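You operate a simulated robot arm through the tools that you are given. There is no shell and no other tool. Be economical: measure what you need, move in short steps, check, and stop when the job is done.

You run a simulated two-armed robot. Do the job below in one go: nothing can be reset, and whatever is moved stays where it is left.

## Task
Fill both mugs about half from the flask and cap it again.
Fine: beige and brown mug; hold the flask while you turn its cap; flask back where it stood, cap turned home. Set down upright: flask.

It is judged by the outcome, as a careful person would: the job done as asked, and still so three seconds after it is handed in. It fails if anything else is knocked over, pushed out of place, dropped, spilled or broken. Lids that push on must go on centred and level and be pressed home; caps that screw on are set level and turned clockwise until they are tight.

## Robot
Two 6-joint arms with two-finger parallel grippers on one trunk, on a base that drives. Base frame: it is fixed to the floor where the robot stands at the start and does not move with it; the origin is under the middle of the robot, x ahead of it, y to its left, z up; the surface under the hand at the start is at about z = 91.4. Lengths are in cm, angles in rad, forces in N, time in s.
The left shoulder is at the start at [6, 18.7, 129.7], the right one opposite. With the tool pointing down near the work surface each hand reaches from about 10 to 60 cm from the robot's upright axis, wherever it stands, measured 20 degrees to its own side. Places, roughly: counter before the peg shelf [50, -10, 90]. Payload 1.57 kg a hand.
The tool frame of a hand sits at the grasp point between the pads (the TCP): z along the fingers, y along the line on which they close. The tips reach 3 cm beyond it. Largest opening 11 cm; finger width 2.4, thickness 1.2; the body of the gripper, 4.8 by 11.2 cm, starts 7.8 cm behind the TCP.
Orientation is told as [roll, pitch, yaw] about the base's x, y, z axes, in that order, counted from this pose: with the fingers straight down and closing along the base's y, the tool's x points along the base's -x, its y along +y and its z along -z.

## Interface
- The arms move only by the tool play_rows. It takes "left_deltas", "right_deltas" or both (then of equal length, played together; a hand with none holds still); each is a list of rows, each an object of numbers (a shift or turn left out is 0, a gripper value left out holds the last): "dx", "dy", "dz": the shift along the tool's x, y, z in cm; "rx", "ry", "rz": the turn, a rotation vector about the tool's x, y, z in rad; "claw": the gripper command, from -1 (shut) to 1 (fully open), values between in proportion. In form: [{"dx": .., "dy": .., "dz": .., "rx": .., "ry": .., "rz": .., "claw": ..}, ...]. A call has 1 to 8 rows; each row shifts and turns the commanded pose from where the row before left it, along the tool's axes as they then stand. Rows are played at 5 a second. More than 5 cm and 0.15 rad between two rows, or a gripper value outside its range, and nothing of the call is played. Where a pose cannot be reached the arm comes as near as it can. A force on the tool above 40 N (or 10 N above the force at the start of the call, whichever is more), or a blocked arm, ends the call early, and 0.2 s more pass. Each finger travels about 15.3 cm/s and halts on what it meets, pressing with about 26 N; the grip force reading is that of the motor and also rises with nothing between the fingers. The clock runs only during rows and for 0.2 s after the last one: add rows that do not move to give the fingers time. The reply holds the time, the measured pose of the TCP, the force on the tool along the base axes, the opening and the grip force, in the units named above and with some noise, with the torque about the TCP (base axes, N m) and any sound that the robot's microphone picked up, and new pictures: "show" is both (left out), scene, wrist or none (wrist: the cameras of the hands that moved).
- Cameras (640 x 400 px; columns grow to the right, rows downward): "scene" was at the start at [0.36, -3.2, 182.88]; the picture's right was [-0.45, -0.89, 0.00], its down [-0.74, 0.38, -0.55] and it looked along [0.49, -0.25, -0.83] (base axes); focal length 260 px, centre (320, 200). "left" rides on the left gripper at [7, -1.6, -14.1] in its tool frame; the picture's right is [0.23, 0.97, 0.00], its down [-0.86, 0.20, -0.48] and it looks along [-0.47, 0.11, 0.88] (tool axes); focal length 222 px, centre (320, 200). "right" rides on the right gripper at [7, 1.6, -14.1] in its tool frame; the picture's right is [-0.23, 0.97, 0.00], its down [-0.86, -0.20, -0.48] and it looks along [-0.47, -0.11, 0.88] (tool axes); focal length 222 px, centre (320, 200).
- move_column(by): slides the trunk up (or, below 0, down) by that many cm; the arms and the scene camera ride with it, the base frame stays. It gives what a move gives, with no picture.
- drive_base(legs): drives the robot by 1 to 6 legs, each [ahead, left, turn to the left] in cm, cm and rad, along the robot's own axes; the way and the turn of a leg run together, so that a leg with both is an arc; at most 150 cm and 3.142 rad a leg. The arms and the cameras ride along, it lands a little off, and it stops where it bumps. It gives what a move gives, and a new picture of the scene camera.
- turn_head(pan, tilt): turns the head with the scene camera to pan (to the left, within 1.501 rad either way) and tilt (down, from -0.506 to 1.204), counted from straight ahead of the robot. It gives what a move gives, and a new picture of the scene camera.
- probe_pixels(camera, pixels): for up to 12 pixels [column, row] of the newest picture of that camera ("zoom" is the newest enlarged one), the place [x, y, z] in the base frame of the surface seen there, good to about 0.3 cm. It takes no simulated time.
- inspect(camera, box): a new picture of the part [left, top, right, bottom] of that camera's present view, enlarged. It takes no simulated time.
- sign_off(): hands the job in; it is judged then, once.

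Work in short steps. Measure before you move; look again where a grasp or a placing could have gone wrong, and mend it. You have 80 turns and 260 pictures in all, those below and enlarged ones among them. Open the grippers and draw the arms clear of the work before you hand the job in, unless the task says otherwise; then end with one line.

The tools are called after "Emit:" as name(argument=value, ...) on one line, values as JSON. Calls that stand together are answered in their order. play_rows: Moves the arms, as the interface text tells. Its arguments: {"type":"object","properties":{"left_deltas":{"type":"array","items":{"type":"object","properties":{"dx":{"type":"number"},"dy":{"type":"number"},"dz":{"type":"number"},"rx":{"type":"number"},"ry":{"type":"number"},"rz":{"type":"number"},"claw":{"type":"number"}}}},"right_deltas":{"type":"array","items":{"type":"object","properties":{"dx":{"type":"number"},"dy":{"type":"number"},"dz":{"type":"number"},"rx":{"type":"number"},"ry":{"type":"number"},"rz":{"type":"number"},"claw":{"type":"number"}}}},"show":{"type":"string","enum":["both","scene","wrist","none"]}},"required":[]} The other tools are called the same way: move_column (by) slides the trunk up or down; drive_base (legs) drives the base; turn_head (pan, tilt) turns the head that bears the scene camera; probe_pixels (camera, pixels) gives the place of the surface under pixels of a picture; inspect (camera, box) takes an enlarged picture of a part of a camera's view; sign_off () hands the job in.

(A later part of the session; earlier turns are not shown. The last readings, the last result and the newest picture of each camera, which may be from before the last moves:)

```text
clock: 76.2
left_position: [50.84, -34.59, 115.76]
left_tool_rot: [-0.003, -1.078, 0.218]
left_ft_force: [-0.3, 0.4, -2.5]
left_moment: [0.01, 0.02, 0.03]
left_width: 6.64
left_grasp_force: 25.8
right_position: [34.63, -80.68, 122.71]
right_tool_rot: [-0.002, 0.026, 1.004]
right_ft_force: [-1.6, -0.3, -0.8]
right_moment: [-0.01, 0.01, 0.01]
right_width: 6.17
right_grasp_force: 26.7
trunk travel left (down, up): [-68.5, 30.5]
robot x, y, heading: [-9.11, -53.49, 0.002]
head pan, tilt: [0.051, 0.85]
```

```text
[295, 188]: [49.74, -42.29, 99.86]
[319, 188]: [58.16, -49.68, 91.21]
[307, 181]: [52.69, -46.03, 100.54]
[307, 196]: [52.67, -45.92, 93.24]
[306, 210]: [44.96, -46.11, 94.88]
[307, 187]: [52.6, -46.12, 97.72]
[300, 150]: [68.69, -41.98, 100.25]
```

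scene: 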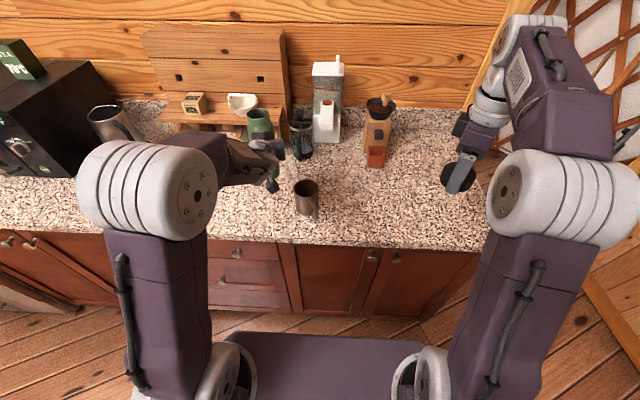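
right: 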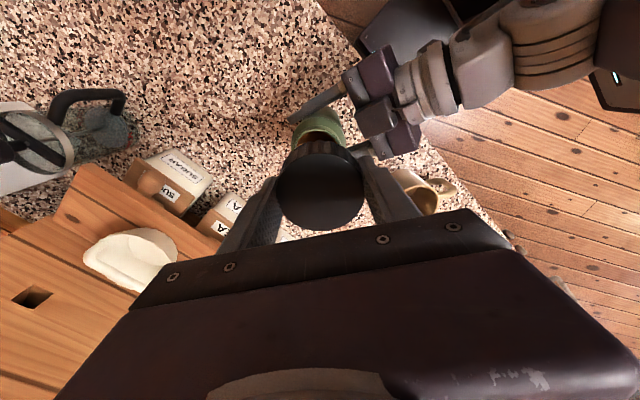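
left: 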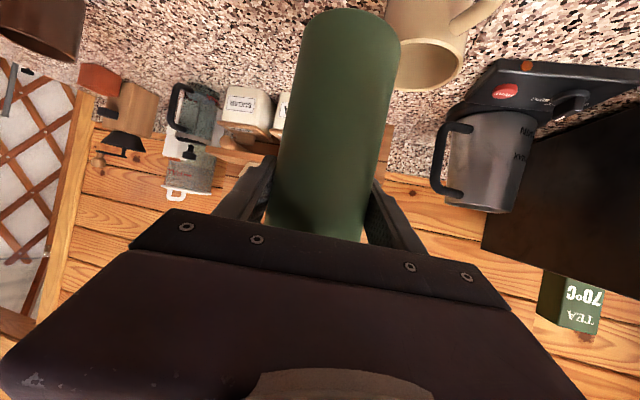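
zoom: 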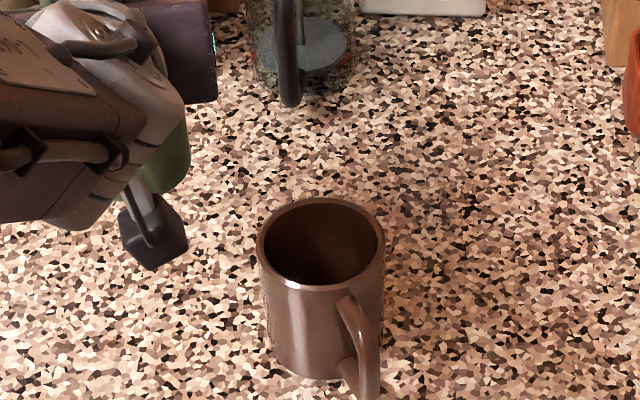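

Brown mug centre (48.9,-46.0). I descend to z≈106.3, shift 0.7 cm right, and tip most of the way.

Emit:
play_rows(left_deltas=[{"dz": 1.47, "dx": 2.76, "dy": -0.3}, {"dz": 1.47, "dx": 2.76, "dy": -0.4}, {"dz": 1.47, "dx": 2.76}, {"rz": 0.15}, {"rz": 0.15}, {"rz": 0.15}, {"rz": 0.15}, {"rz": 0.15}], show="none")

Emit:
play_rows(left_deltas=[{"rz": 0.15}, {"rz": 0.15}, {"rz": 0.15}, {"rz": 0.15}, {"rz": 0.13}, {}], show="none")

Emit:
inspect(camera="scene", box=[266, 140, 346, 220])

```text
clock: 78.0
left_position: [50.97, -35.28, 106.43]
left_tool_rot: [0.904, -0.7, -0.884]
left_ft_force: [0.4, 0.1, -3.7]
left_moment: [0.0, 0.02, 0.03]
left_width: 6.66
left_grasp_force: 25.5
right_position: [34.64, -80.66, 122.74]
right_tool_rot: [-0.003, 0.029, 1.004]
right_ft_force: [0.2, -0.7, -0.5]
right_moment: [0.02, 0.02, 0.03]
right_width: 6.15
right_grasp_force: 25.6
trunk travel left (down, up): [-68.5, 30.5]
robot x, y, heading: [-9.34, -54.22, 0.007]
head pan, tilt: [0.051, 0.85]
```

```text
clock: 79.4
left_position: [51.03, -35.2, 106.33]
left_tool_rot: [1.076, -0.08, -1.311]
left_ft_force: [-0.2, 0.1, -3.8]
left_moment: [-0.01, 0.02, 0.01]
left_width: 6.64
left_grasp_force: 25.9
right_position: [34.67, -80.84, 122.71]
right_tool_rot: [-0.001, 0.027, 1.003]
right_ft_force: [-0.5, 0.6, -1.3]
right_moment: [0.0, -0.03, 0.0]
right_width: 6.13
right_grasp_force: 25.7
trunk travel left (down, up): [-68.5, 30.5]
robot x, y, heading: [-9.3, -53.73, 0.007]
head pan, tilt: [0.051, 0.85]
```

```text
5.00 times, centred on (306, 180) of scene
```

zoom: 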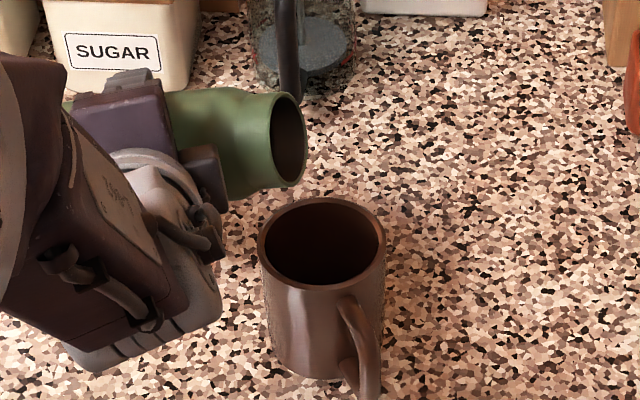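

Lip is over the mug's near-left half as computed (49.2,-44.8). I tip further in small steps.

Emit:
play_rows(left_deltas=[{"rz": 0.08}, {}, {}, {"rz": 0.06}, {}, {}], show="none")

Emit:
inspect(camera="scene", box=[266, 140, 346, 220])

```text
clock: 80.8
left_position: [50.93, -35.23, 106.34]
left_tool_rot: [1.08, 0.042, -1.375]
left_ft_force: [-0.6, 0.4, -3.8]
left_moment: [-0.03, -0.03, -0.03]
left_width: 6.67
left_grasp_force: 26.1
right_position: [34.65, -80.84, 122.72]
right_tool_rot: [-0.002, 0.026, 1.003]
right_ft_force: [-0.2, 0.5, -0.2]
right_moment: [-0.02, -0.02, 0.01]
right_width: 6.16
right_grasp_force: 26.3
trunk travel left (down, up): [-68.5, 30.5]
robot x, y, heading: [-9.11, -54.04, 0.004]
head pan, tilt: [0.051, 0.85]
```

```text
5.00 times, centred on (306, 180) of scene
```

zoom: 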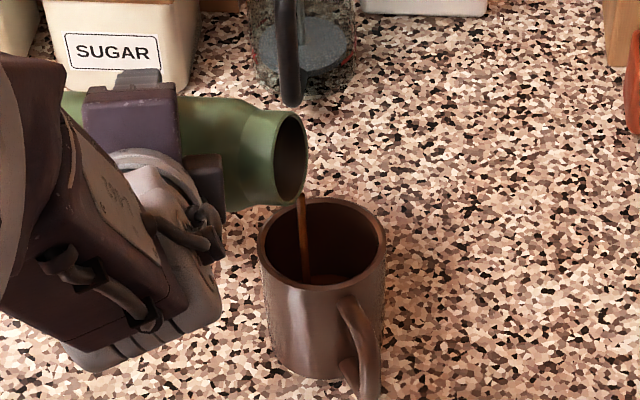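

Tea flows cleanly into the mug. I tip slightly more and check the level.

Emit:
play_rows(left_deltas=[{"rz": 0.06}, {}, {}, {}, {}], show="none")

Emit:
inspect(camera="scene", box=[266, 140, 346, 220])

Emit:
probe_pixels(camera="zoom", pixels=[[330, 270], [340, 262], [335, 255], [345, 268], [325, 275], [335, 240]])

```text
clock: 82.0
left_position: [50.99, -35.21, 106.42]
left_tool_rot: [1.076, 0.093, -1.404]
left_ft_force: [-1.1, 1.0, -3.3]
left_moment: [-0.04, 0.03, -0.03]
left_width: 6.66
left_grasp_force: 25.9
right_position: [34.64, -80.7, 122.74]
right_tool_rot: [0.0, 0.026, 1.004]
right_ft_force: [0.0, -0.5, -1.0]
right_moment: [0.0, -0.02, -0.01]
right_width: 6.17
right_grasp_force: 25.9
trunk travel left (down, up): [-68.5, 30.5]
robot x, y, heading: [-9.22, -53.57, 0.005]
head pan, tilt: [0.051, 0.85]
```

```text
5.00 times, centred on (306, 180) of scene
```

zoom: 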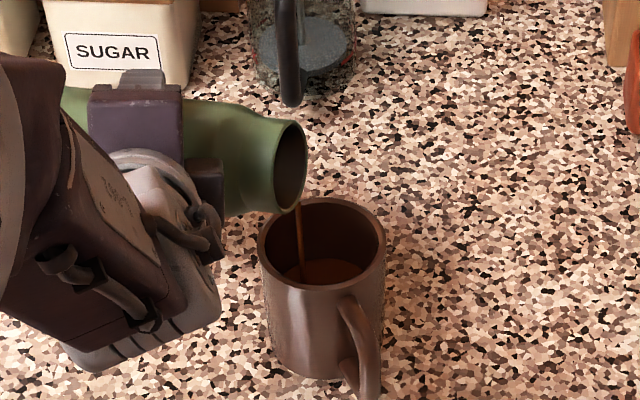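

```text
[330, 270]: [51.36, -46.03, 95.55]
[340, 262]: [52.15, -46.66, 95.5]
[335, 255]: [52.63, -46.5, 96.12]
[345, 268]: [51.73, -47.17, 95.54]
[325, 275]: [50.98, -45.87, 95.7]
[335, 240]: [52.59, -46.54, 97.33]
```

Level is 95.55 and the stream is still running. I let it run a moment longer to match the beige mug's 96.2.

Emit:
play_rows(left_deltas=[{"rz": 0.03}, {}, {}, {}], show="none")

Emit:
inspect(camera="scene", box=[266, 140, 346, 220])

Emit:
probe_pixels(camera="zoom", pixels=[[330, 270], [340, 262], [345, 268], [325, 275]])

```text
clock: 83.0
left_position: [50.94, -35.2, 106.32]
left_tool_rot: [1.075, 0.121, -1.418]
left_ft_force: [-0.8, -0.4, -2.8]
left_moment: [-0.02, 0.01, 0.03]
left_width: 6.66
left_grasp_force: 25.8
right_position: [34.71, -80.66, 122.75]
right_tool_rot: [-0.002, 0.025, 1.003]
right_ft_force: [0.3, 0.0, -0.7]
right_moment: [-0.03, -0.01, -0.01]
right_width: 6.17
right_grasp_force: 25.6
trunk travel left (down, up): [-68.5, 30.5]
robot x, y, heading: [-9.16, -53.68, 0.006]
head pan, tilt: [0.051, 0.85]
```

```text
5.00 times, centred on (306, 180) of scene
```

zoom: 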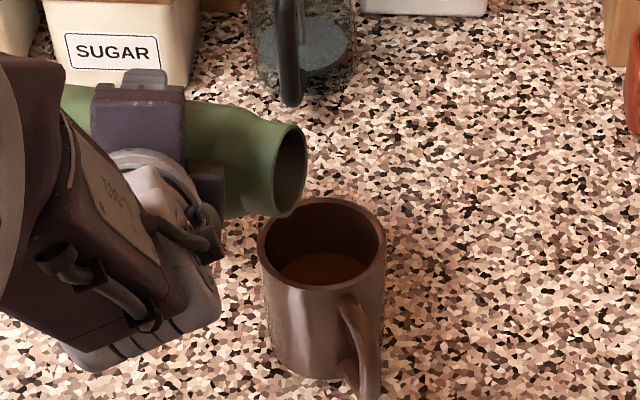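

```text
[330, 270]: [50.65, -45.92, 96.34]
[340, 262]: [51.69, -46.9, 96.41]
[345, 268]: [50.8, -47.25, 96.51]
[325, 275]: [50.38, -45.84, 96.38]
```

Level is 96.4, about half, and the stream has stopped. I bring the flask back upright and raise it.

Emit:
play_rows(left_deltas=[{"rz": -0.15}, {"rz": -0.15}, {"rz": -0.15}, {"rz": -0.15}, {"rz": -0.15}, {"rz": -0.15}, {"rz": -0.15}, {"rz": -0.15}], show="none")

Emit:
play_rows(left_deltas=[{"rz": -0.15}, {"rz": -0.15}, {"rz": -0.15}, {"rz": -0.06}, {"dz": -1.75, "dx": -3.3}, {"dz": -1.75, "dx": -3.3}, {"dz": -1.0, "dx": -1.7}, {}], show="scene")

```text
clock: 84.8
left_position: [51.02, -35.23, 106.26]
left_tool_rot: [0.736, -0.879, -0.648]
left_ft_force: [0.5, -1.0, -2.5]
left_moment: [-0.03, 0.0, 0.0]
left_width: 6.66
left_grasp_force: 25.9
right_position: [34.62, -80.8, 122.86]
right_tool_rot: [-0.001, 0.026, 1.002]
right_ft_force: [-0.3, 0.0, 0.0]
right_moment: [0.0, 0.01, 0.01]
right_width: 6.15
right_grasp_force: 25.8
trunk travel left (down, up): [-68.5, 30.5]
robot x, y, heading: [-9.27, -53.82, 0.01]
head pan, tilt: [0.051, 0.85]
```

```text
clock: 86.6
left_position: [50.92, -35.2, 115.81]
left_tool_rot: [-0.004, -1.079, 0.219]
left_ft_force: [0.0, -1.2, -2.2]
left_moment: [-0.01, 0.01, 0.03]
left_width: 6.63
left_grasp_force: 26.4
right_position: [34.67, -80.79, 122.73]
right_tool_rot: [-0.002, 0.029, 1.004]
right_ft_force: [-0.7, -0.4, 0.0]
right_moment: [0.03, 0.02, 0.01]
right_width: 6.15
right_grasp_force: 25.4
trunk travel left (down, up): [-68.5, 30.5]
robot x, y, heading: [-9.12, -53.63, 0.006]
head pan, tilt: [0.051, 0.85]
```

scene: 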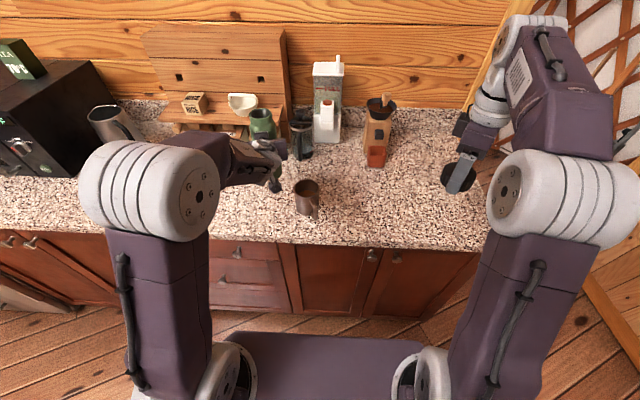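

Both mugs are filled. Before driving back I bring the flask to its recapping place relative to the robot, reversing the earlier path: right first, then yaw back.

Emit:
play_rows(left_deltas=[{"dz": -0.9, "dx": 0.48, "dy": -3.66}, {"dz": -0.9, "dx": 0.48, "dy": -3.66}, {"dz": -0.9, "dx": 0.48, "dy": -3.66}, {"dz": -0.9, "dx": 0.48, "dy": -3.66}, {"dz": -0.9, "dx": 0.48, "dy": -3.66}, {"rx": 0.128, "rz": 0.068}, {"rx": 0.128, "rz": 0.068}, {"rx": 0.128, "rz": 0.068}], show="none")

Emit:
play_rows(left_deltas=[{"rx": 0.06, "rz": 0.032}, {"dz": -1, "dx": 0.53, "dy": -3}, {"dz": -1, "dx": 0.53, "dy": -3}, {"dz": -1, "dx": 0.53, "dy": -3}, {"dz": -1, "dx": 0.53, "dy": -3}, {}], show="scene")

```text
clock: 88.4
left_position: [49.75, -54.06, 115.68]
left_tool_rot: [-0.009, -1.077, -0.21]
left_ft_force: [-0.5, -0.8, -2.5]
left_moment: [0.01, 0.0, 0.03]
left_width: 6.65
left_grasp_force: 25.3
right_position: [34.61, -80.76, 122.77]
right_tool_rot: [-0.002, 0.026, 1.002]
right_ft_force: [-0.8, -0.8, 0.4]
right_moment: [0.0, 0.02, 0.01]
right_width: 6.17
right_grasp_force: 25.8
trunk travel left (down, up): [-68.5, 30.5]
robot x, y, heading: [-9.26, -53.87, 0.007]
head pan, tilt: [0.051, 0.85]
```

```text
clock: 89.8
left_position: [42.28, -64.56, 115.78]
left_tool_rot: [-0.007, -1.079, -0.279]
left_ft_force: [-0.2, -0.6, -2.8]
left_moment: [0.0, 0.0, -0.01]
left_width: 6.65
left_grasp_force: 25.5
right_position: [34.84, -80.64, 122.83]
right_tool_rot: [-0.002, 0.028, 1.004]
right_ft_force: [0.4, 0.3, 0.0]
right_moment: [-0.04, 0.03, -0.02]
right_width: 6.19
right_grasp_force: 25.8
trunk travel left (down, up): [-68.5, 30.5]
robot x, y, heading: [-9.14, -53.68, 0.01]
head pan, tilt: [0.051, 0.85]
```

scene: 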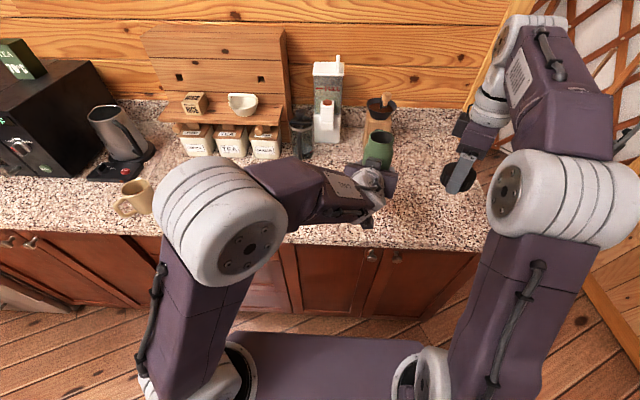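

Flask is at about (51.4,-10.9) relative to the robot. I drive back to the starting base position.

Emit:
drive_base(legs=[[9.3, 53.7, -0.007]])

```text
clock: 92.9
left_position: [51.39, -10.04, 115.79]
left_tool_rot: [-0.005, -1.079, -0.28]
left_ft_force: [0.0, -0.4, -2.8]
left_moment: [0.0, 0.01, 0.01]
left_width: 6.64
left_grasp_force: 25.6
right_position: [43.67, -26.32, 122.77]
right_tool_rot: [-0.002, 0.025, 1.002]
right_ft_force: [0.0, 0.6, -0.3]
right_moment: [0.0, 0.01, 0.0]
right_width: 6.18
right_grasp_force: 26.2
trunk travel left (down, up): [-68.5, 30.5]
robot x, y, heading: [-0.24, 0.29, 0.01]
head pan, tilt: [0.051, 0.85]
```

scene: 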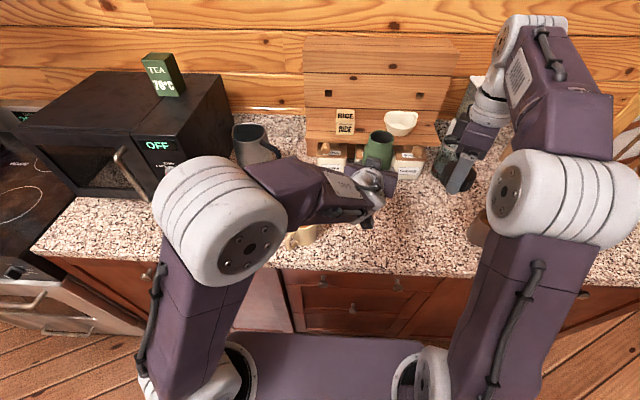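

Near home. I lower the left hand to the exact recapping pose while turning the right wrist counter-clockwise for a long clockwise stroke.

Emit:
play_rows(left_deltas=[{"dz": 0, "dx": 0, "dy": -1.8}, {"dz": -0.55, "dx": 0.3, "dy": -1.9}, {"dz": 1.15, "dx": 2.15}, {"dz": 1.15, "dx": 2.15}, {"dz": 1.15, "dx": 2.15}, {"dz": 1.15, "dx": 2.15}, {"dz": 1.15, "dx": 2.15}, {}], right_deltas=[{"rz": -0.15}, {"rz": -0.15}, {"rz": -0.15}, {"rz": -0.15}, {"rz": -0.15}, {"rz": -0.15}, {"rz": -0.15}, {"rz": -0.15}], show="none")

Emit:
play_rows(right_deltas=[{"rz": -0.15}, {"rz": -0.15}, {"rz": -0.15}, {"rz": -0.15}, {"rz": -0.1}, {}], show="both")

```text
clock: 94.7
left_position: [49.48, -13.46, 103.71]
left_tool_rot: [-0.008, -1.081, -0.279]
left_ft_force: [-0.1, 0.8, -2.5]
left_moment: [0.01, -0.01, 0.01]
left_width: 6.64
left_grasp_force: 26.2
right_position: [43.61, -26.38, 122.81]
right_tool_rot: [0.025, 0.012, 2.207]
right_ft_force: [1.0, -0.2, -0.2]
right_moment: [0.02, -0.01, -0.02]
right_width: 6.21
right_grasp_force: 25.9
trunk travel left (down, up): [-68.5, 30.5]
robot x, y, heading: [-0.27, 0.34, 0.002]
head pan, tilt: [0.051, 0.85]
```

```text
clock: 96.1
left_position: [49.72, -13.48, 103.75]
left_tool_rot: [-0.004, -1.078, -0.281]
left_ft_force: [0.4, -0.1, -3.6]
left_moment: [0.02, 0.0, 0.0]
left_width: 6.62
left_grasp_force: 26.7
right_position: [43.93, -23.15, 122.46]
right_tool_rot: [0.032, -0.004, 2.894]
right_ft_force: [-0.3, -1.2, -0.3]
right_moment: [0.0, 0.0, 0.02]
right_width: 6.18
right_grasp_force: 25.9
right hand out of reach, approached as far as the arm can: row 5
trunk travel left (down, up): [-68.5, 30.5]
robot x, y, heading: [-0.38, 0.68, 0.005]
head pan, tilt: [0.051, 0.85]
```

scene: 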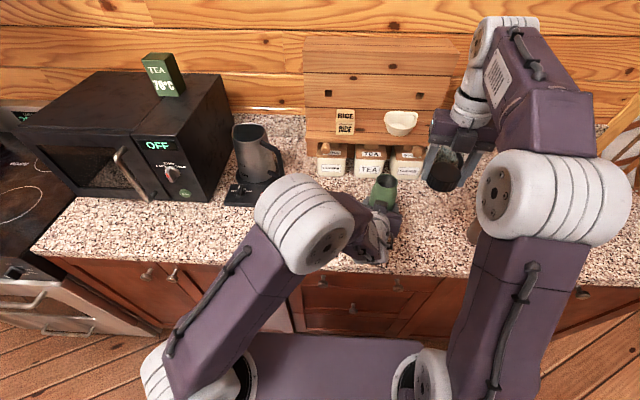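
right: 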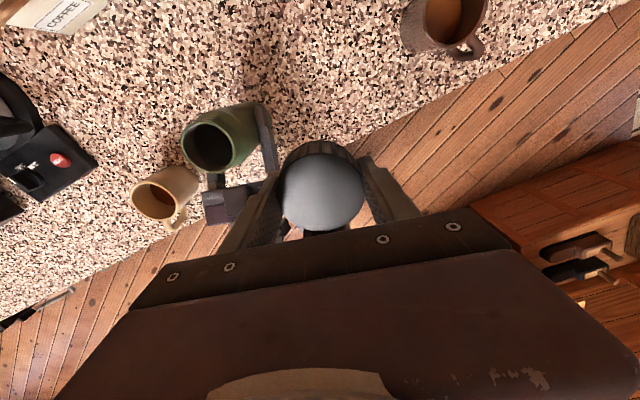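

The right wrist stops at yaw ≈2.9. I probe the cap and the flask mouth in this view to align them.

Emit:
probe_pixels(camera="right", pixels=[[285, 192], [362, 190], [322, 156], [323, 228], [322, 190], [183, 147], [232, 143], [206, 124], [209, 170]])

Emit:
inspect(camera="scene", box=[350, 130, 478, 210])

```text
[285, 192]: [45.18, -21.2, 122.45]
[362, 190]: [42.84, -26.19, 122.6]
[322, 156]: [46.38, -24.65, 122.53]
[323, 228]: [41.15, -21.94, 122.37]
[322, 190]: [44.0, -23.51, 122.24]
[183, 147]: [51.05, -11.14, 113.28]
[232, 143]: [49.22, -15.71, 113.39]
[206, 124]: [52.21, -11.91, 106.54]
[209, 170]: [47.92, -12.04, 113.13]
```

```text
5.00 times, centred on (414, 170) of scene
```

zoom: 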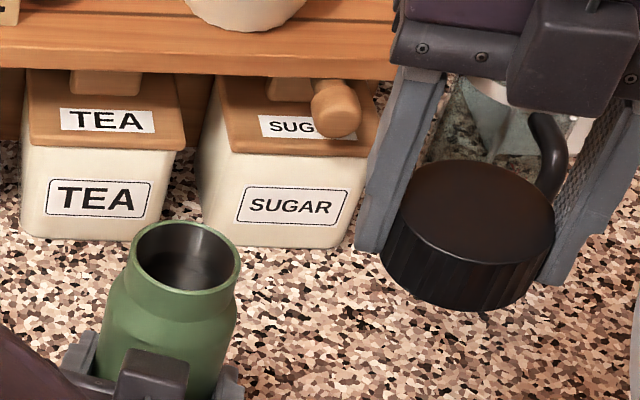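

Cap is centred in the hand. I probe the lip in this zoom for the mouth centre and tilt.

Emit:
probe_pixels(camera="zoom", pixels=[[133, 260], [238, 262], [188, 223], [183, 291], [145, 235], [228, 238], [150, 283], [225, 285]])

```text
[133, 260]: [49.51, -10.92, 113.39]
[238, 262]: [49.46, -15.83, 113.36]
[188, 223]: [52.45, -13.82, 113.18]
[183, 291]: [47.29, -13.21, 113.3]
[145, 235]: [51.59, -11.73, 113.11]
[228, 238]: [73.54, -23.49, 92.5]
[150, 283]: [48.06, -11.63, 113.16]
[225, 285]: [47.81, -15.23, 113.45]
```

Mouth centre is (49.8,-13.4), lip z 113.3. I back the right wrist off its limit, level the cap, and move it over the mouth.

Emit:
play_rows(right_deltas=[{"rx": 0.03, "ry": 0.031}, {"rz": 0.13}, {"dx": 0.46, "dy": -2.81}, {"dx": 0.46, "dy": -2.81}, {"dx": 0.46, "dy": -2.81}, {"dx": 0.46, "dy": -2.81}, {}], show="both")

```text
clock: 97.7
left_position: [49.58, -13.46, 103.78]
left_tool_rot: [-0.004, -1.081, -0.281]
left_ft_force: [-0.6, -0.8, -2.3]
left_moment: [0.02, 0.02, 0.0]
left_width: 6.65
left_grasp_force: 25.7
right_position: [49.86, -12.63, 122.79]
right_tool_rot: [-0.007, 0.023, 2.773]
right_ft_force: [0.6, -0.4, 0.2]
right_moment: [-0.02, 0.02, 0.0]
right_width: 6.17
right_grasp_force: 25.8
right hand out of reach, approached as far as the arm can: row 1
trunk travel left (down, up): [-68.5, 30.5]
robot x, y, heading: [-0.17, 0.72, 0.008]
head pan, tilt: [0.051, 0.85]
```

scene: 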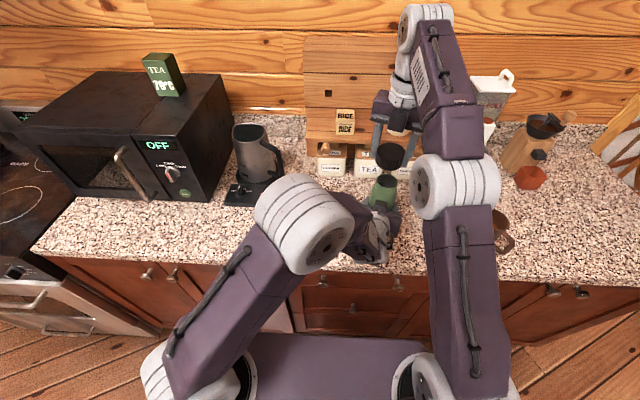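
right: 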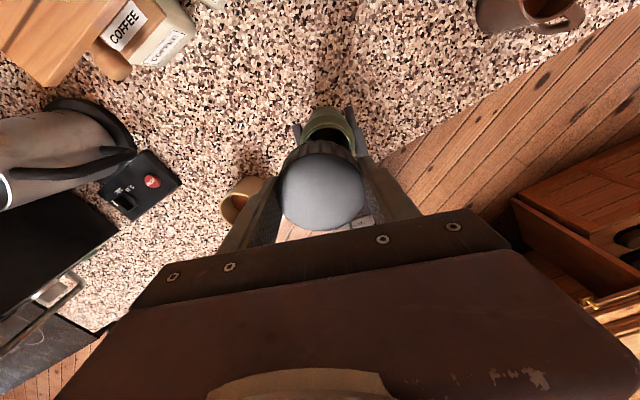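

The right hand is about 0.65 cm too far left. I shift it and descend to just above the lip, then check alignment.

Emit:
play_rows(right_deltas=[{"dx": 0.19, "dy": 0.6}, {"dz": 2}, {"dz": 2}, {"dz": 1.6}, {}], show="none")

Emit:
inspect(camera="scene", box=[350, 140, 430, 210])

Emit:
inspect(camera="right", box=[250, 80, 400, 240])

```text
clock: 98.9
left_position: [49.66, -13.42, 103.65]
left_tool_rot: [-0.005, -1.078, -0.28]
left_ft_force: [0.2, -0.5, -2.3]
left_moment: [-0.04, -0.02, -0.03]
left_width: 6.65
left_grasp_force: 25.8
right_position: [49.87, -13.32, 117.32]
right_tool_rot: [-0.006, 0.027, 2.774]
right_ft_force: [0.4, -0.5, -0.3]
right_moment: [0.02, 0.02, 0.02]
right_width: 6.18
right_grasp_force: 25.7
trunk travel left (down, up): [-68.5, 30.5]
robot x, y, heading: [-0.6, 0.81, 0.008]
head pan, tilt: [0.051, 0.85]
```

```text
5.71 times, centred on (390, 175) of scene
```

zoom: 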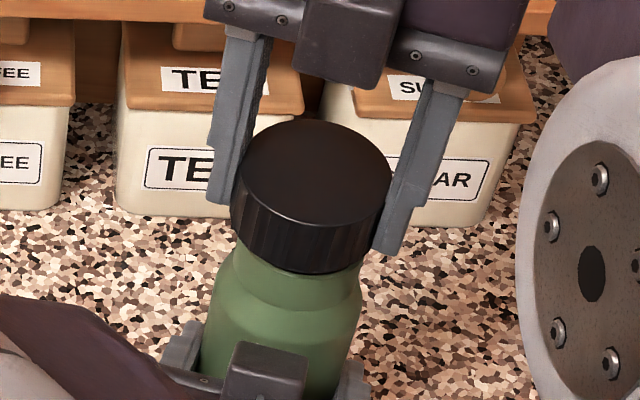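

```text
2.50 times, centred on (325, 160) of right
```

zoom: 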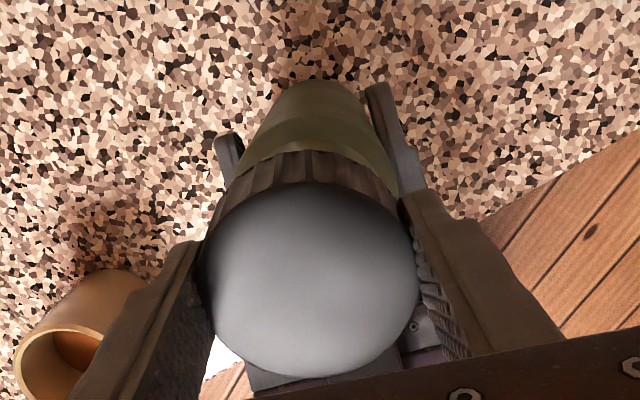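

Alignment looks right. I probe the cap top for centre and level before seating it.

Emit:
probe_pixels(camera="zoom", pixels=[[250, 160], [385, 165], [316, 124], [312, 205], [316, 165]])

Emit:
inspect(camera="scene", box=[366, 155, 426, 200])

```text
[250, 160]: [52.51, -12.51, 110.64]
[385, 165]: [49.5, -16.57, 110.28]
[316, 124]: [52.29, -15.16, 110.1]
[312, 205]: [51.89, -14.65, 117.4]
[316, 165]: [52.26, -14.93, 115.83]
```

```text
8.89 times, centred on (396, 178) of scene
```

zoom: 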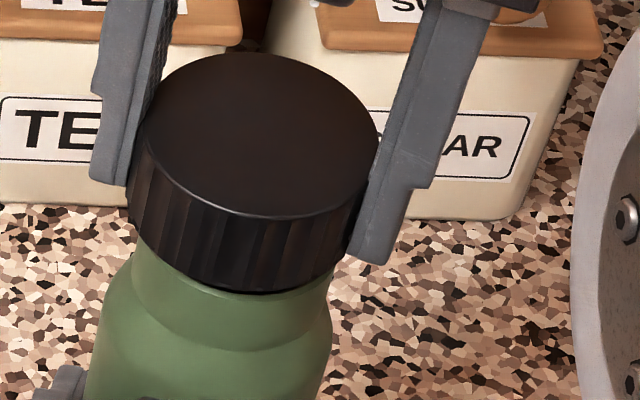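

Emit:
probe_pixels(camera="zoom", pixels=[[160, 100], [374, 135], [265, 56], [240, 210], [257, 135], [320, 75], [165, 185]])

```text
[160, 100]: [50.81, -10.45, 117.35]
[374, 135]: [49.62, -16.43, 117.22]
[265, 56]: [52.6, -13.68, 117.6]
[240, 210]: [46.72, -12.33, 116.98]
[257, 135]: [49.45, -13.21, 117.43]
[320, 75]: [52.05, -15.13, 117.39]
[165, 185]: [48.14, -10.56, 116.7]
```

Cap top z 117.35, level and centred at (49.8,-13.3). I lower it toward the thread start (TCP ≈115.3) gently.

Emit:
play_rows(right_deltas=[{"dz": 0.8}, {"dz": 0.6}, {"dz": 0.4}, {"dz": 0.2}, {}], show="none")

```text
clock: 100.1
left_position: [49.63, -13.37, 103.76]
left_tool_rot: [-0.007, -1.08, -0.276]
left_ft_force: [6.3, 5.5, -3.3]
left_moment: [-0.18, -0.01, -0.01]
left_width: 6.65
left_grasp_force: 26.5
right_position: [49.99, -13.29, 115.04]
right_tool_rot: [-0.006, 0.022, 2.773]
right_ft_force: [-6.7, -5.7, -0.6]
right_moment: [-0.48, 0.69, 0.0]
right_width: 6.15
right_grasp_force: 25.9
trunk travel left (down, up): [-68.5, 30.5]
robot x, y, heading: [-0.34, 0.59, 0.004]
head pan, tilt: [0.051, 0.85]
```

The cap is over the neck, with about 6 N sideways. I shift it slightly to relieve that and start turning clockwise with light downward pressure.

Emit:
play_rows(right_deltas=[{"dx": -0.07, "dy": 0.14}, {"dz": 0.1, "rz": 0.14}, {"dz": 0.03, "rz": 0.14}, {"dz": 0.02, "rz": 0.14}, {"dz": 0.02, "rz": 0.14}, {"dz": 0.02, "rz": 0.14}, {"dz": 0.02, "rz": 0.14}, {"dz": 0.02, "rz": 0.14}], show="none")

```text
clock: 101.9
left_position: [49.79, -13.19, 103.66]
left_tool_rot: [-0.007, -1.077, -0.277]
left_ft_force: [12.1, 14.5, -15.5]
left_moment: [-0.52, 0.23, 0.0]
left_width: 6.63
left_grasp_force: 25.8
right_position: [49.75, -13.39, 114.8]
right_tool_rot: [-0.022, 0.007, 1.789]
right_ft_force: [-11.6, -13.9, 12.2]
right_moment: [-1.04, 1.12, -0.01]
right_width: 6.2
right_grasp_force: 25.4
trunk travel left (down, up): [-68.5, 30.5]
robot x, y, heading: [-0.03, 0.6, 0.0]
head pan, tilt: [0.051, 0.85]
```

It presses 12 N down with about 18 N sideways toward −x,−y. I relieve sideways and keep turning without extra downward motion.

Emit:
play_rows(right_deltas=[{"dx": 0.18, "dy": 0.2}, {"rz": 0.14}, {"rz": 0.14}, {"rz": 0.14}, {"rz": 0.14}, {"rz": 0.14}, {"rz": 0.14}, {"rz": 0.14}], show="none")

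Emit:
inspect(camera="scene", box=[366, 155, 426, 200])

```text
clock: 103.7
left_position: [49.66, -13.41, 103.71]
left_tool_rot: [-0.006, -1.079, -0.277]
left_ft_force: [12.0, -0.4, -14.0]
left_moment: [0.02, 0.29, -0.01]
left_width: 6.66
left_grasp_force: 26.3
right_position: [49.76, -13.47, 114.82]
right_tool_rot: [-0.017, -0.017, 0.811]
right_ft_force: [-12.3, 1.1, 13.1]
right_moment: [0.05, 1.07, 0.0]
right_width: 6.19
right_grasp_force: 26.2
trunk travel left (down, up): [-68.5, 30.5]
robot x, y, heading: [-0.11, 0.7, 0.006]
head pan, tilt: [0.051, 0.85]
```

```text
8.89 times, centred on (396, 178) of scene
```

zoom: 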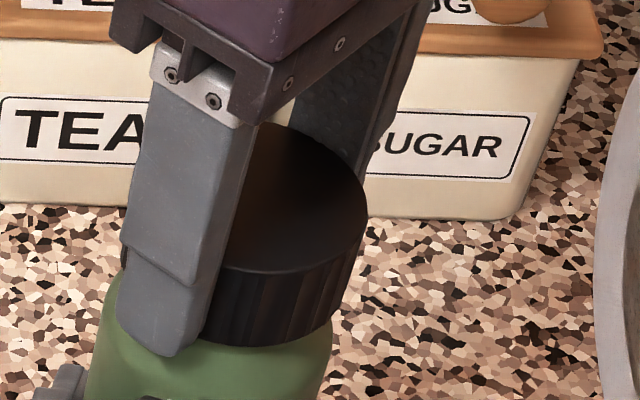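

The cap sits well down over the neck. I keep turning clockwise.

Emit:
play_rows(right_deltas=[{"dx": 0.1, "dy": 0.11, "rz": 0.1}, {"rz": 0.14}, {"rz": 0.14}, {"rz": 0.14}, {"rz": 0.14}, {"rz": 0.14}, {"rz": 0.14}, {"rz": 0.14}], show="none")

Emit:
play_rows(right_deltas=[{"rz": 0.14}, {"rz": 0.14}, {"rz": 0.14}, {"rz": 0.14}, {"rz": 0.14}, {"rz": 0.14}, {"rz": 0.14}], show="none")

```text
clock: 105.5
left_position: [49.69, -13.41, 103.78]
left_tool_rot: [-0.005, -1.079, -0.282]
left_ft_force: [-11.7, -7.7, 0.2]
left_moment: [0.9, -0.85, -0.07]
left_width: 6.69
left_grasp_force: 26.6
right_position: [49.49, -13.64, 114.82]
right_tool_rot: [0.005, -0.024, -0.269]
right_ft_force: [11.6, 8.8, -3.9]
right_moment: [-0.02, -0.43, 0.02]
right_width: 6.13
right_grasp_force: 26.3
trunk travel left (down, up): [-68.5, 30.5]
robot x, y, heading: [-0.12, 0.57, 0.007]
head pan, tilt: [0.051, 0.85]
```

```text
clock: 107.1
left_position: [49.78, -13.36, 103.87]
left_tool_rot: [-0.003, -1.08, -0.279]
left_ft_force: [1.0, -12.0, -0.8]
left_moment: [1.23, -0.38, -0.01]
left_width: 6.71
left_grasp_force: 26.1
right_position: [49.59, -13.57, 114.7]
right_tool_rot: [0.021, -0.009, -1.249]
right_ft_force: [-1.0, 11.1, -3.3]
right_moment: [0.0, 0.5, 0.03]
right_width: 6.17
right_grasp_force: 25.9
trunk travel left (down, up): [-68.5, 30.5]
robot x, y, heading: [-0.58, 0.61, 0.012]
head pan, tilt: [0.051, 0.85]
5 turns are left
```

Thread is engaged (the cap now pulls the hand down). With few turns left, I chain the calls: finish this clockwise stroke, reopen and rewind, regrip and turn clockwise again to tighten.

Emit:
play_rows(right_deltas=[{"rz": 0.14, "dz": 0.03}, {"rz": 0.14, "dz": 0.02}, {"rz": 0.14, "dz": 0.02}, {"rz": 0.14, "dz": 0.02}, {"rz": 0.14, "dz": 0.02}, {"rz": 0.14, "dz": 0.02}, {"rz": 0.14, "dz": 0.02}, {"rz": 0.14, "dz": 0.02}], show="none")

Emit:
play_rows(right_deltas=[{"claw": 1}, {}, {}, {"rz": -0.15}, {"rz": -0.15}, {"rz": -0.15}, {"rz": -0.15}, {"rz": -0.15}], show="none")

Emit:
play_rows(right_deltas=[{"rz": -0.15}, {"rz": -0.15}, {"rz": -0.15}, {"rz": -0.15}, {"rz": -0.15}, {"rz": -0.15}, {"rz": -0.15}, {"rz": -0.15}], show="none")

Emit:
play_rows(right_deltas=[{"rz": -0.15}, {"rz": -0.15}, {"rz": -0.15}, {"rz": -0.15}, {"claw": -1}, {}, {}, {}], show="none")

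Emit:
play_rows(right_deltas=[{"rz": 0.14, "dz": 0.01}, {"rz": 0.14, "dz": 0.01}, {"rz": 0.14, "dz": 0.01}, {"rz": 0.14, "dz": 0.01}, {"rz": 0.14, "dz": 0.01}, {"rz": 0.14, "dz": 0.01}, {"rz": 0.14, "dz": 0.01}, {"rz": 0.14, "dz": 0.01}], show="none")

Emit:
inspect(camera="scene", box=[366, 155, 426, 200])

```text
clock: 108.9
left_position: [49.59, -13.31, 103.79]
left_tool_rot: [-0.004, -1.078, -0.279]
left_ft_force: [-1.8, -1.1, -1.3]
left_moment: [0.56, -0.45, -0.38]
left_width: 6.7
left_grasp_force: 26.2
right_position: [49.74, -13.6, 114.73]
right_tool_rot: [0.021, 0.017, -2.369]
right_ft_force: [1.7, 1.6, -2.2]
right_moment: [-0.43, 0.32, 0.4]
right_width: 6.16
right_grasp_force: 25.9
trunk travel left (down, up): [-68.5, 30.5]
robot x, y, heading: [-0.22, 0.58, 0.004]
head pan, tilt: [0.051, 0.85]
```

```text
clock: 110.1
left_position: [49.3, -13.95, 103.49]
left_tool_rot: [0.008, -1.073, -0.306]
left_ft_force: [-2.6, -0.3, -5.5]
left_moment: [0.0, -0.25, 0.1]
left_width: 6.65
left_grasp_force: 26.4
right_position: [49.82, -13.01, 114.76]
right_tool_rot: [0.027, 0.032, -2.159]
right_ft_force: [1.1, 0.4, 2.0]
right_moment: [0.08, 0.04, -0.12]
right_width: 10.88
right_grasp_force: 0.1
trunk travel left (down, up): [-68.5, 30.5]
robot x, y, heading: [-0.36, 0.66, 0.008]
head pan, tilt: [0.051, 0.85]
stopped in row 5 (left hand): the force on the tool passed its limit at 46 N (the readings are from after the stop); the commanded pose is now the measured one
```

```text
clock: 110.6
left_position: [49.07, -14.31, 103.66]
left_tool_rot: [0.017, -1.072, -0.332]
left_ft_force: [-1.5, -3.2, -2.3]
left_moment: [0.29, -0.07, 0.22]
left_width: 6.64
left_grasp_force: 25.5
right_position: [50.04, -12.42, 114.96]
right_tool_rot: [0.033, 0.044, -1.959]
right_ft_force: [1.8, 3.8, -0.3]
right_moment: [0.1, -0.12, -0.23]
right_width: 10.99
right_grasp_force: 0.0
trunk travel left (down, up): [-68.5, 30.5]
robot x, y, heading: [-0.34, 0.78, 0.005]
head pan, tilt: [0.051, 0.85]
stopped in row 2 (left hand): the force on the tool passed its limit at 47 N (the readings are from after the stop); the commanded pose is now the measured one
```

```text
clock: 111.0
left_position: [48.84, -14.74, 103.52]
left_tool_rot: [0.026, -1.076, -0.356]
left_ft_force: [-1.0, -4.2, -2.6]
left_moment: [0.37, -0.03, 0.25]
left_width: 6.67
left_grasp_force: 25.9
right_position: [50.02, -11.77, 115.18]
right_tool_rot: [0.037, 0.053, -1.796]
right_ft_force: [1.9, 4.3, -0.9]
right_moment: [0.09, -0.1, -0.27]
right_width: 10.99
right_grasp_force: 0.1
trunk travel left (down, up): [-68.5, 30.5]
robot x, y, heading: [-0.25, 0.32, 0.007]
head pan, tilt: [0.051, 0.85]
stopped in row 2 (left hand): the force on the tool passed its limit at 48 N (the readings are from after the stop); the commanded pose is now the measured one
```

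```text
clock: 112.8
left_position: [48.79, -14.65, 103.54]
left_tool_rot: [0.025, -1.074, -0.351]
left_ft_force: [0.0, -0.3, -3.2]
left_moment: [0.0, 0.0, -0.02]
left_width: 6.68
left_grasp_force: 25.8
right_position: [50.06, -12.48, 114.98]
right_tool_rot: [-0.036, 0.055, -2.912]
right_ft_force: [0.3, -0.4, 0.4]
right_moment: [-0.01, 0.03, -0.01]
right_width: 11.01
right_grasp_force: 0.1
right hand out of reach, approached as far as the arm can: row 8
trunk travel left (down, up): [-68.5, 30.5]
robot x, y, heading: [-0.22, 0.84, 0.004]
head pan, tilt: [0.051, 0.85]
```

```text
8.89 times, centred on (396, 178) of scene
4 turns are left
```

zoom: 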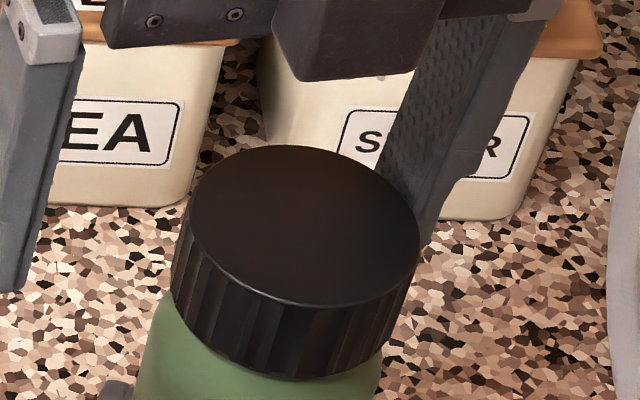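

The last clockwise stroke ended with torque rising to 0.4 N m, so the cap is nearly or fully home. On rewinding, an open finger bumped the left hand. I raise first this time, rewind clear, re-centre over the cap, grip again and give a final clockwise tightening.

Emit:
probe_pixels(camera="zoom", pixels=[[300, 220], [230, 200], [370, 240], [300, 165], [330, 290]])

Emit:
play_rows(right_deltas=[{"dz": -1.8}, {"dz": -1.8}, {"rx": -0.036, "ry": -0.055}, {"rz": -0.15}, {"rz": -0.15}, {"rz": -0.15}, {"rz": -0.15}, {"rz": -0.15}], show="none")

Emit:
play_rows(right_deltas=[{"rz": -0.15}, {"rz": -0.15}, {"rz": -0.15}, {"rz": -0.15}, {"rz": -0.15}, {"rz": -0.15}, {"rz": -0.15}, {"dx": -1.38, "dy": -1.98}], show="none")

Emit:
play_rows(right_deltas=[{"dz": 1.6}, {"dz": 1.6}, {"dz": 0.6}, {"claw": -1}, {}, {}, {}], show="none")

Emit:
play_rows(right_deltas=[{"rz": 0.14}, {"rz": 0.14}, {"rz": 0.14}, {"rz": 0.14}, {"rz": 0.14}, {"rz": 0.14}, {"rz": 0.14}, {"rz": 0.12}], show="none")

Emit:
inspect(camera="scene", box=[346, 140, 426, 200])

```text
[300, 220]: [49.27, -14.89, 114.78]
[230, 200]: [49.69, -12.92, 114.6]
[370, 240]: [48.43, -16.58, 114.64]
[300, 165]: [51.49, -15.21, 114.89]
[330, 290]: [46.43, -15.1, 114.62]
```

```text
clock: 114.7
left_position: [48.95, -14.74, 103.54]
left_tool_rot: [0.022, -1.074, -0.351]
left_ft_force: [-1.1, -0.4, -3.4]
left_moment: [-0.02, 0.03, -0.03]
left_width: 6.64
left_grasp_force: 26.2
right_position: [50.11, -13.75, 118.53]
right_tool_rot: [0.006, -0.004, -2.163]
right_ft_force: [-0.6, 0.1, -0.6]
right_moment: [0.01, -0.01, -0.02]
right_width: 10.97
right_grasp_force: 0.0
right hand out of reach, approached as far as the arm can: row 3
trunk travel left (down, up): [-68.5, 30.5]
robot x, y, heading: [-0.27, 0.25, 0.007]
head pan, tilt: [0.051, 0.85]
```

```text
clock: 116.5
left_position: [48.91, -14.82, 103.74]
left_tool_rot: [0.026, -1.075, -0.352]
left_ft_force: [-0.5, -0.5, -3.5]
left_moment: [-0.01, 0.0, 0.03]
left_width: 6.65
left_grasp_force: 26.0
right_position: [48.71, -16.04, 118.54]
right_tool_rot: [0.002, -0.005, -1.115]
right_ft_force: [-0.6, -0.6, 0.0]
right_moment: [0.02, -0.06, 0.02]
right_width: 11.01
right_grasp_force: 0.0
trunk travel left (down, up): [-68.5, 30.5]
robot x, y, heading: [-0.37, 0.42, 0.008]
head pan, tilt: [0.051, 0.85]
```

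```text
clock: 118.0
left_position: [48.78, -14.88, 103.62]
left_tool_rot: [0.026, -1.075, -0.356]
left_ft_force: [-19.0, -18.7, -4.1]
left_moment: [0.97, -0.86, -0.05]
left_width: 6.7
left_grasp_force: 25.6
right_position: [48.95, -15.9, 114.84]
right_tool_rot: [0.006, -0.006, -1.116]
right_ft_force: [19.3, 20.1, 1.4]
right_moment: [1.22, -1.23, -0.16]
right_width: 6.26
right_grasp_force: 25.9
trunk travel left (down, up): [-68.5, 30.5]
robot x, y, heading: [-0.36, 0.78, 0.009]
head pan, tilt: [0.051, 0.85]
```

```text
clock: 119.8
left_position: [49.1, -14.64, 103.59]
left_tool_rot: [0.021, -1.077, -0.346]
left_ft_force: [12.0, 15.8, -2.7]
left_moment: [-0.66, 0.64, -0.14]
left_width: 6.82
left_grasp_force: 26.2
right_position: [48.79, -16.1, 114.74]
right_tool_rot: [0.003, -0.007, -2.221]
right_ft_force: [-11.1, -16.0, -0.1]
right_moment: [-1.03, 0.68, 0.28]
right_width: 6.04
right_grasp_force: 25.7
trunk travel left (down, up): [-68.5, 30.5]
robot x, y, heading: [0.16, 0.53, 0.003]
head pan, tilt: [0.051, 0.85]
```

```text
6.67 times, centred on (386, 170) of scene
3 turns are left
```

zoom: 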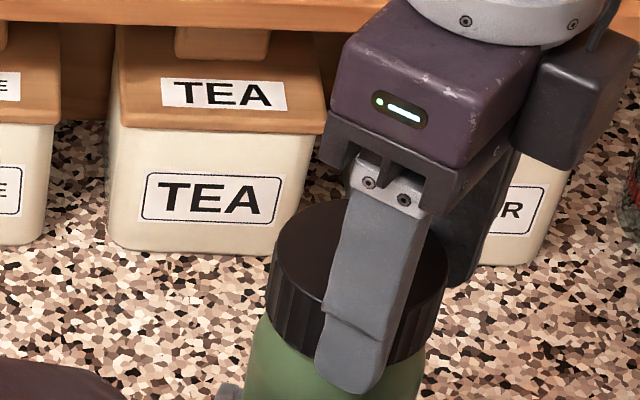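

Cap top is z≈114.7 with the grip at 103.55, matching the closed height, and torque is rising again at the end. I give a last short clockwise nudge, release, lift the right hand clear, and carry the flask above its original spot.

Emit:
play_rows(right_deltas=[{"rz": 0.14}, {"rz": 0.14}, {"rz": 0.14}, {"claw": 1}, {}, {}, {}], show="none")

Emit:
play_rows(right_deltas=[{"dz": -2}, {"dz": -3}, {"dz": -3}, {"dx": -3, "dy": 2.35}, {"dx": -3, "dy": 2.35}, {"dx": -3, "dy": 2.35}, {"dx": -3, "dy": 2.35}, {}], show="none")

Emit:
play_rows(left_deltas=[{"rx": 0.006, "ry": -0.0055, "rz": -0.011}, {"dz": 1.35, "dx": -0.65, "dy": 0.85}, {"dz": 1.35, "dx": -0.65, "dy": 0.85}, {"dz": 1.35, "dx": -0.65, "dy": 0.85}, {}, {}], show="both")

Emit:
inspect(camera="scene", box=[346, 130, 426, 210])

Emit:
probe_pixels(camera="left", pixels=[[300, 60], [330, 60], [360, 60], [390, 60], [350, 15], [350, 25], [325, 150]])

Emit:
probe_pixels(camera="scene", pixels=[[386, 160], [381, 160], [391, 160], [386, 155], [386, 165], [376, 160], [386, 150], [386, 170]])

```text
clock: 121.5
left_position: [48.99, -14.76, 103.56]
left_tool_rot: [0.026, -1.075, -0.35]
left_ft_force: [-0.1, -1.0, -3.6]
left_moment: [-0.05, 0.03, -0.01]
left_width: 6.67
left_grasp_force: 26.1
right_position: [48.83, -15.88, 114.7]
right_tool_rot: [0.005, 0.0, -2.639]
right_ft_force: [-0.3, -0.4, -0.5]
right_moment: [0.02, 0.02, 0.01]
right_width: 10.98
right_grasp_force: 0.2
trunk travel left (down, up): [-68.5, 30.5]
robot x, y, heading: [-0.33, 0.47, 0.006]
head pan, tilt: [0.051, 0.85]
```

```text
clock: 123.2
left_position: [48.99, -14.66, 103.51]
left_tool_rot: [0.022, -1.074, -0.348]
left_ft_force: [0.1, 0.2, -2.8]
left_moment: [0.03, 0.03, -0.02]
left_width: 6.7
left_grasp_force: 26.4
right_position: [43.16, -29.96, 122.99]
right_tool_rot: [0.006, -0.001, -2.638]
right_ft_force: [-0.6, 0.5, 1.0]
right_moment: [-0.03, 0.02, 0.02]
right_width: 10.98
right_grasp_force: 0.1
trunk travel left (down, up): [-68.5, 30.5]
robot x, y, heading: [0.08, 0.83, 0.003]
head pan, tilt: [0.051, 0.85]
```

```text
clock: 124.7
left_position: [53.99, -13.86, 103.51]
left_tool_rot: [-0.003, -1.08, -0.33]
left_ft_force: [1.0, 0.1, -3.7]
left_moment: [0.01, 0.04, 0.03]
left_width: 6.68
left_grasp_force: 25.6
right_position: [43.12, -29.92, 122.8]
right_tool_rot: [0.006, -0.001, -2.637]
right_ft_force: [1.0, 0.4, -0.2]
right_moment: [-0.02, 0.0, -0.03]
right_width: 11.01
right_grasp_force: 0.1
trunk travel left (down, up): [-68.5, 30.5]
robot x, y, heading: [-0.19, 0.38, 0.008]
head pan, tilt: [0.051, 0.85]
```

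scene: 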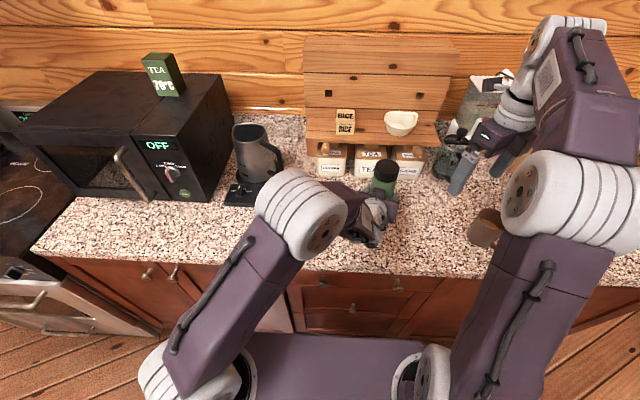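
left: 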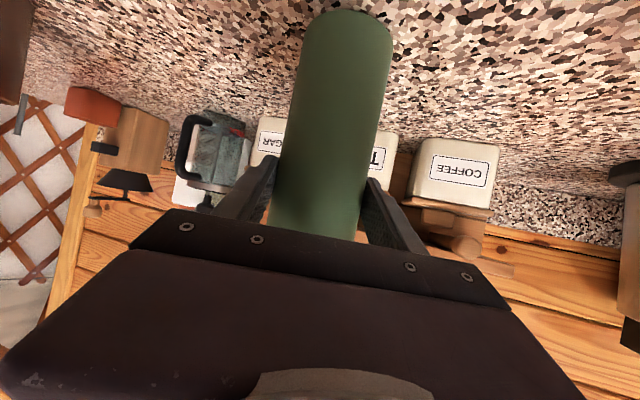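

```text
5.00 times, centred on (386, 170) of scene
```

zoom: 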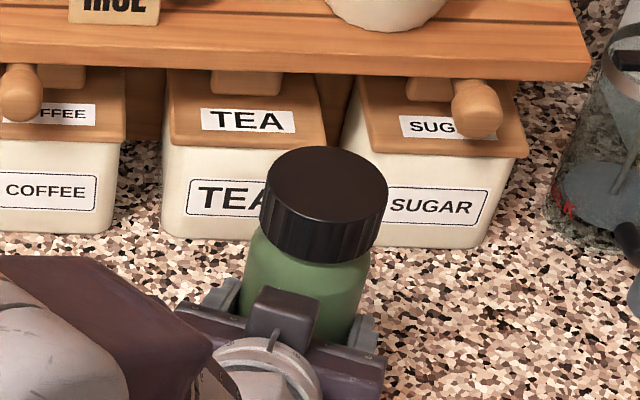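

```text
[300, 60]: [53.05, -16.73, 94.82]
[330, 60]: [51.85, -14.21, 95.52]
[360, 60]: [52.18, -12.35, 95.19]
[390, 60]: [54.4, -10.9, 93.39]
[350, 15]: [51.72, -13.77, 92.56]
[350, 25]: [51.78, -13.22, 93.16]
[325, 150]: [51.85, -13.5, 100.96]
```

```text
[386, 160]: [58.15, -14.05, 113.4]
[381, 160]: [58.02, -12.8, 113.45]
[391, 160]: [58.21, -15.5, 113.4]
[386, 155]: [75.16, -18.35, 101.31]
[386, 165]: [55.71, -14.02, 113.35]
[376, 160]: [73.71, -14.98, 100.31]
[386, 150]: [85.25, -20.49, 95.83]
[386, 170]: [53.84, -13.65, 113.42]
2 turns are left
```

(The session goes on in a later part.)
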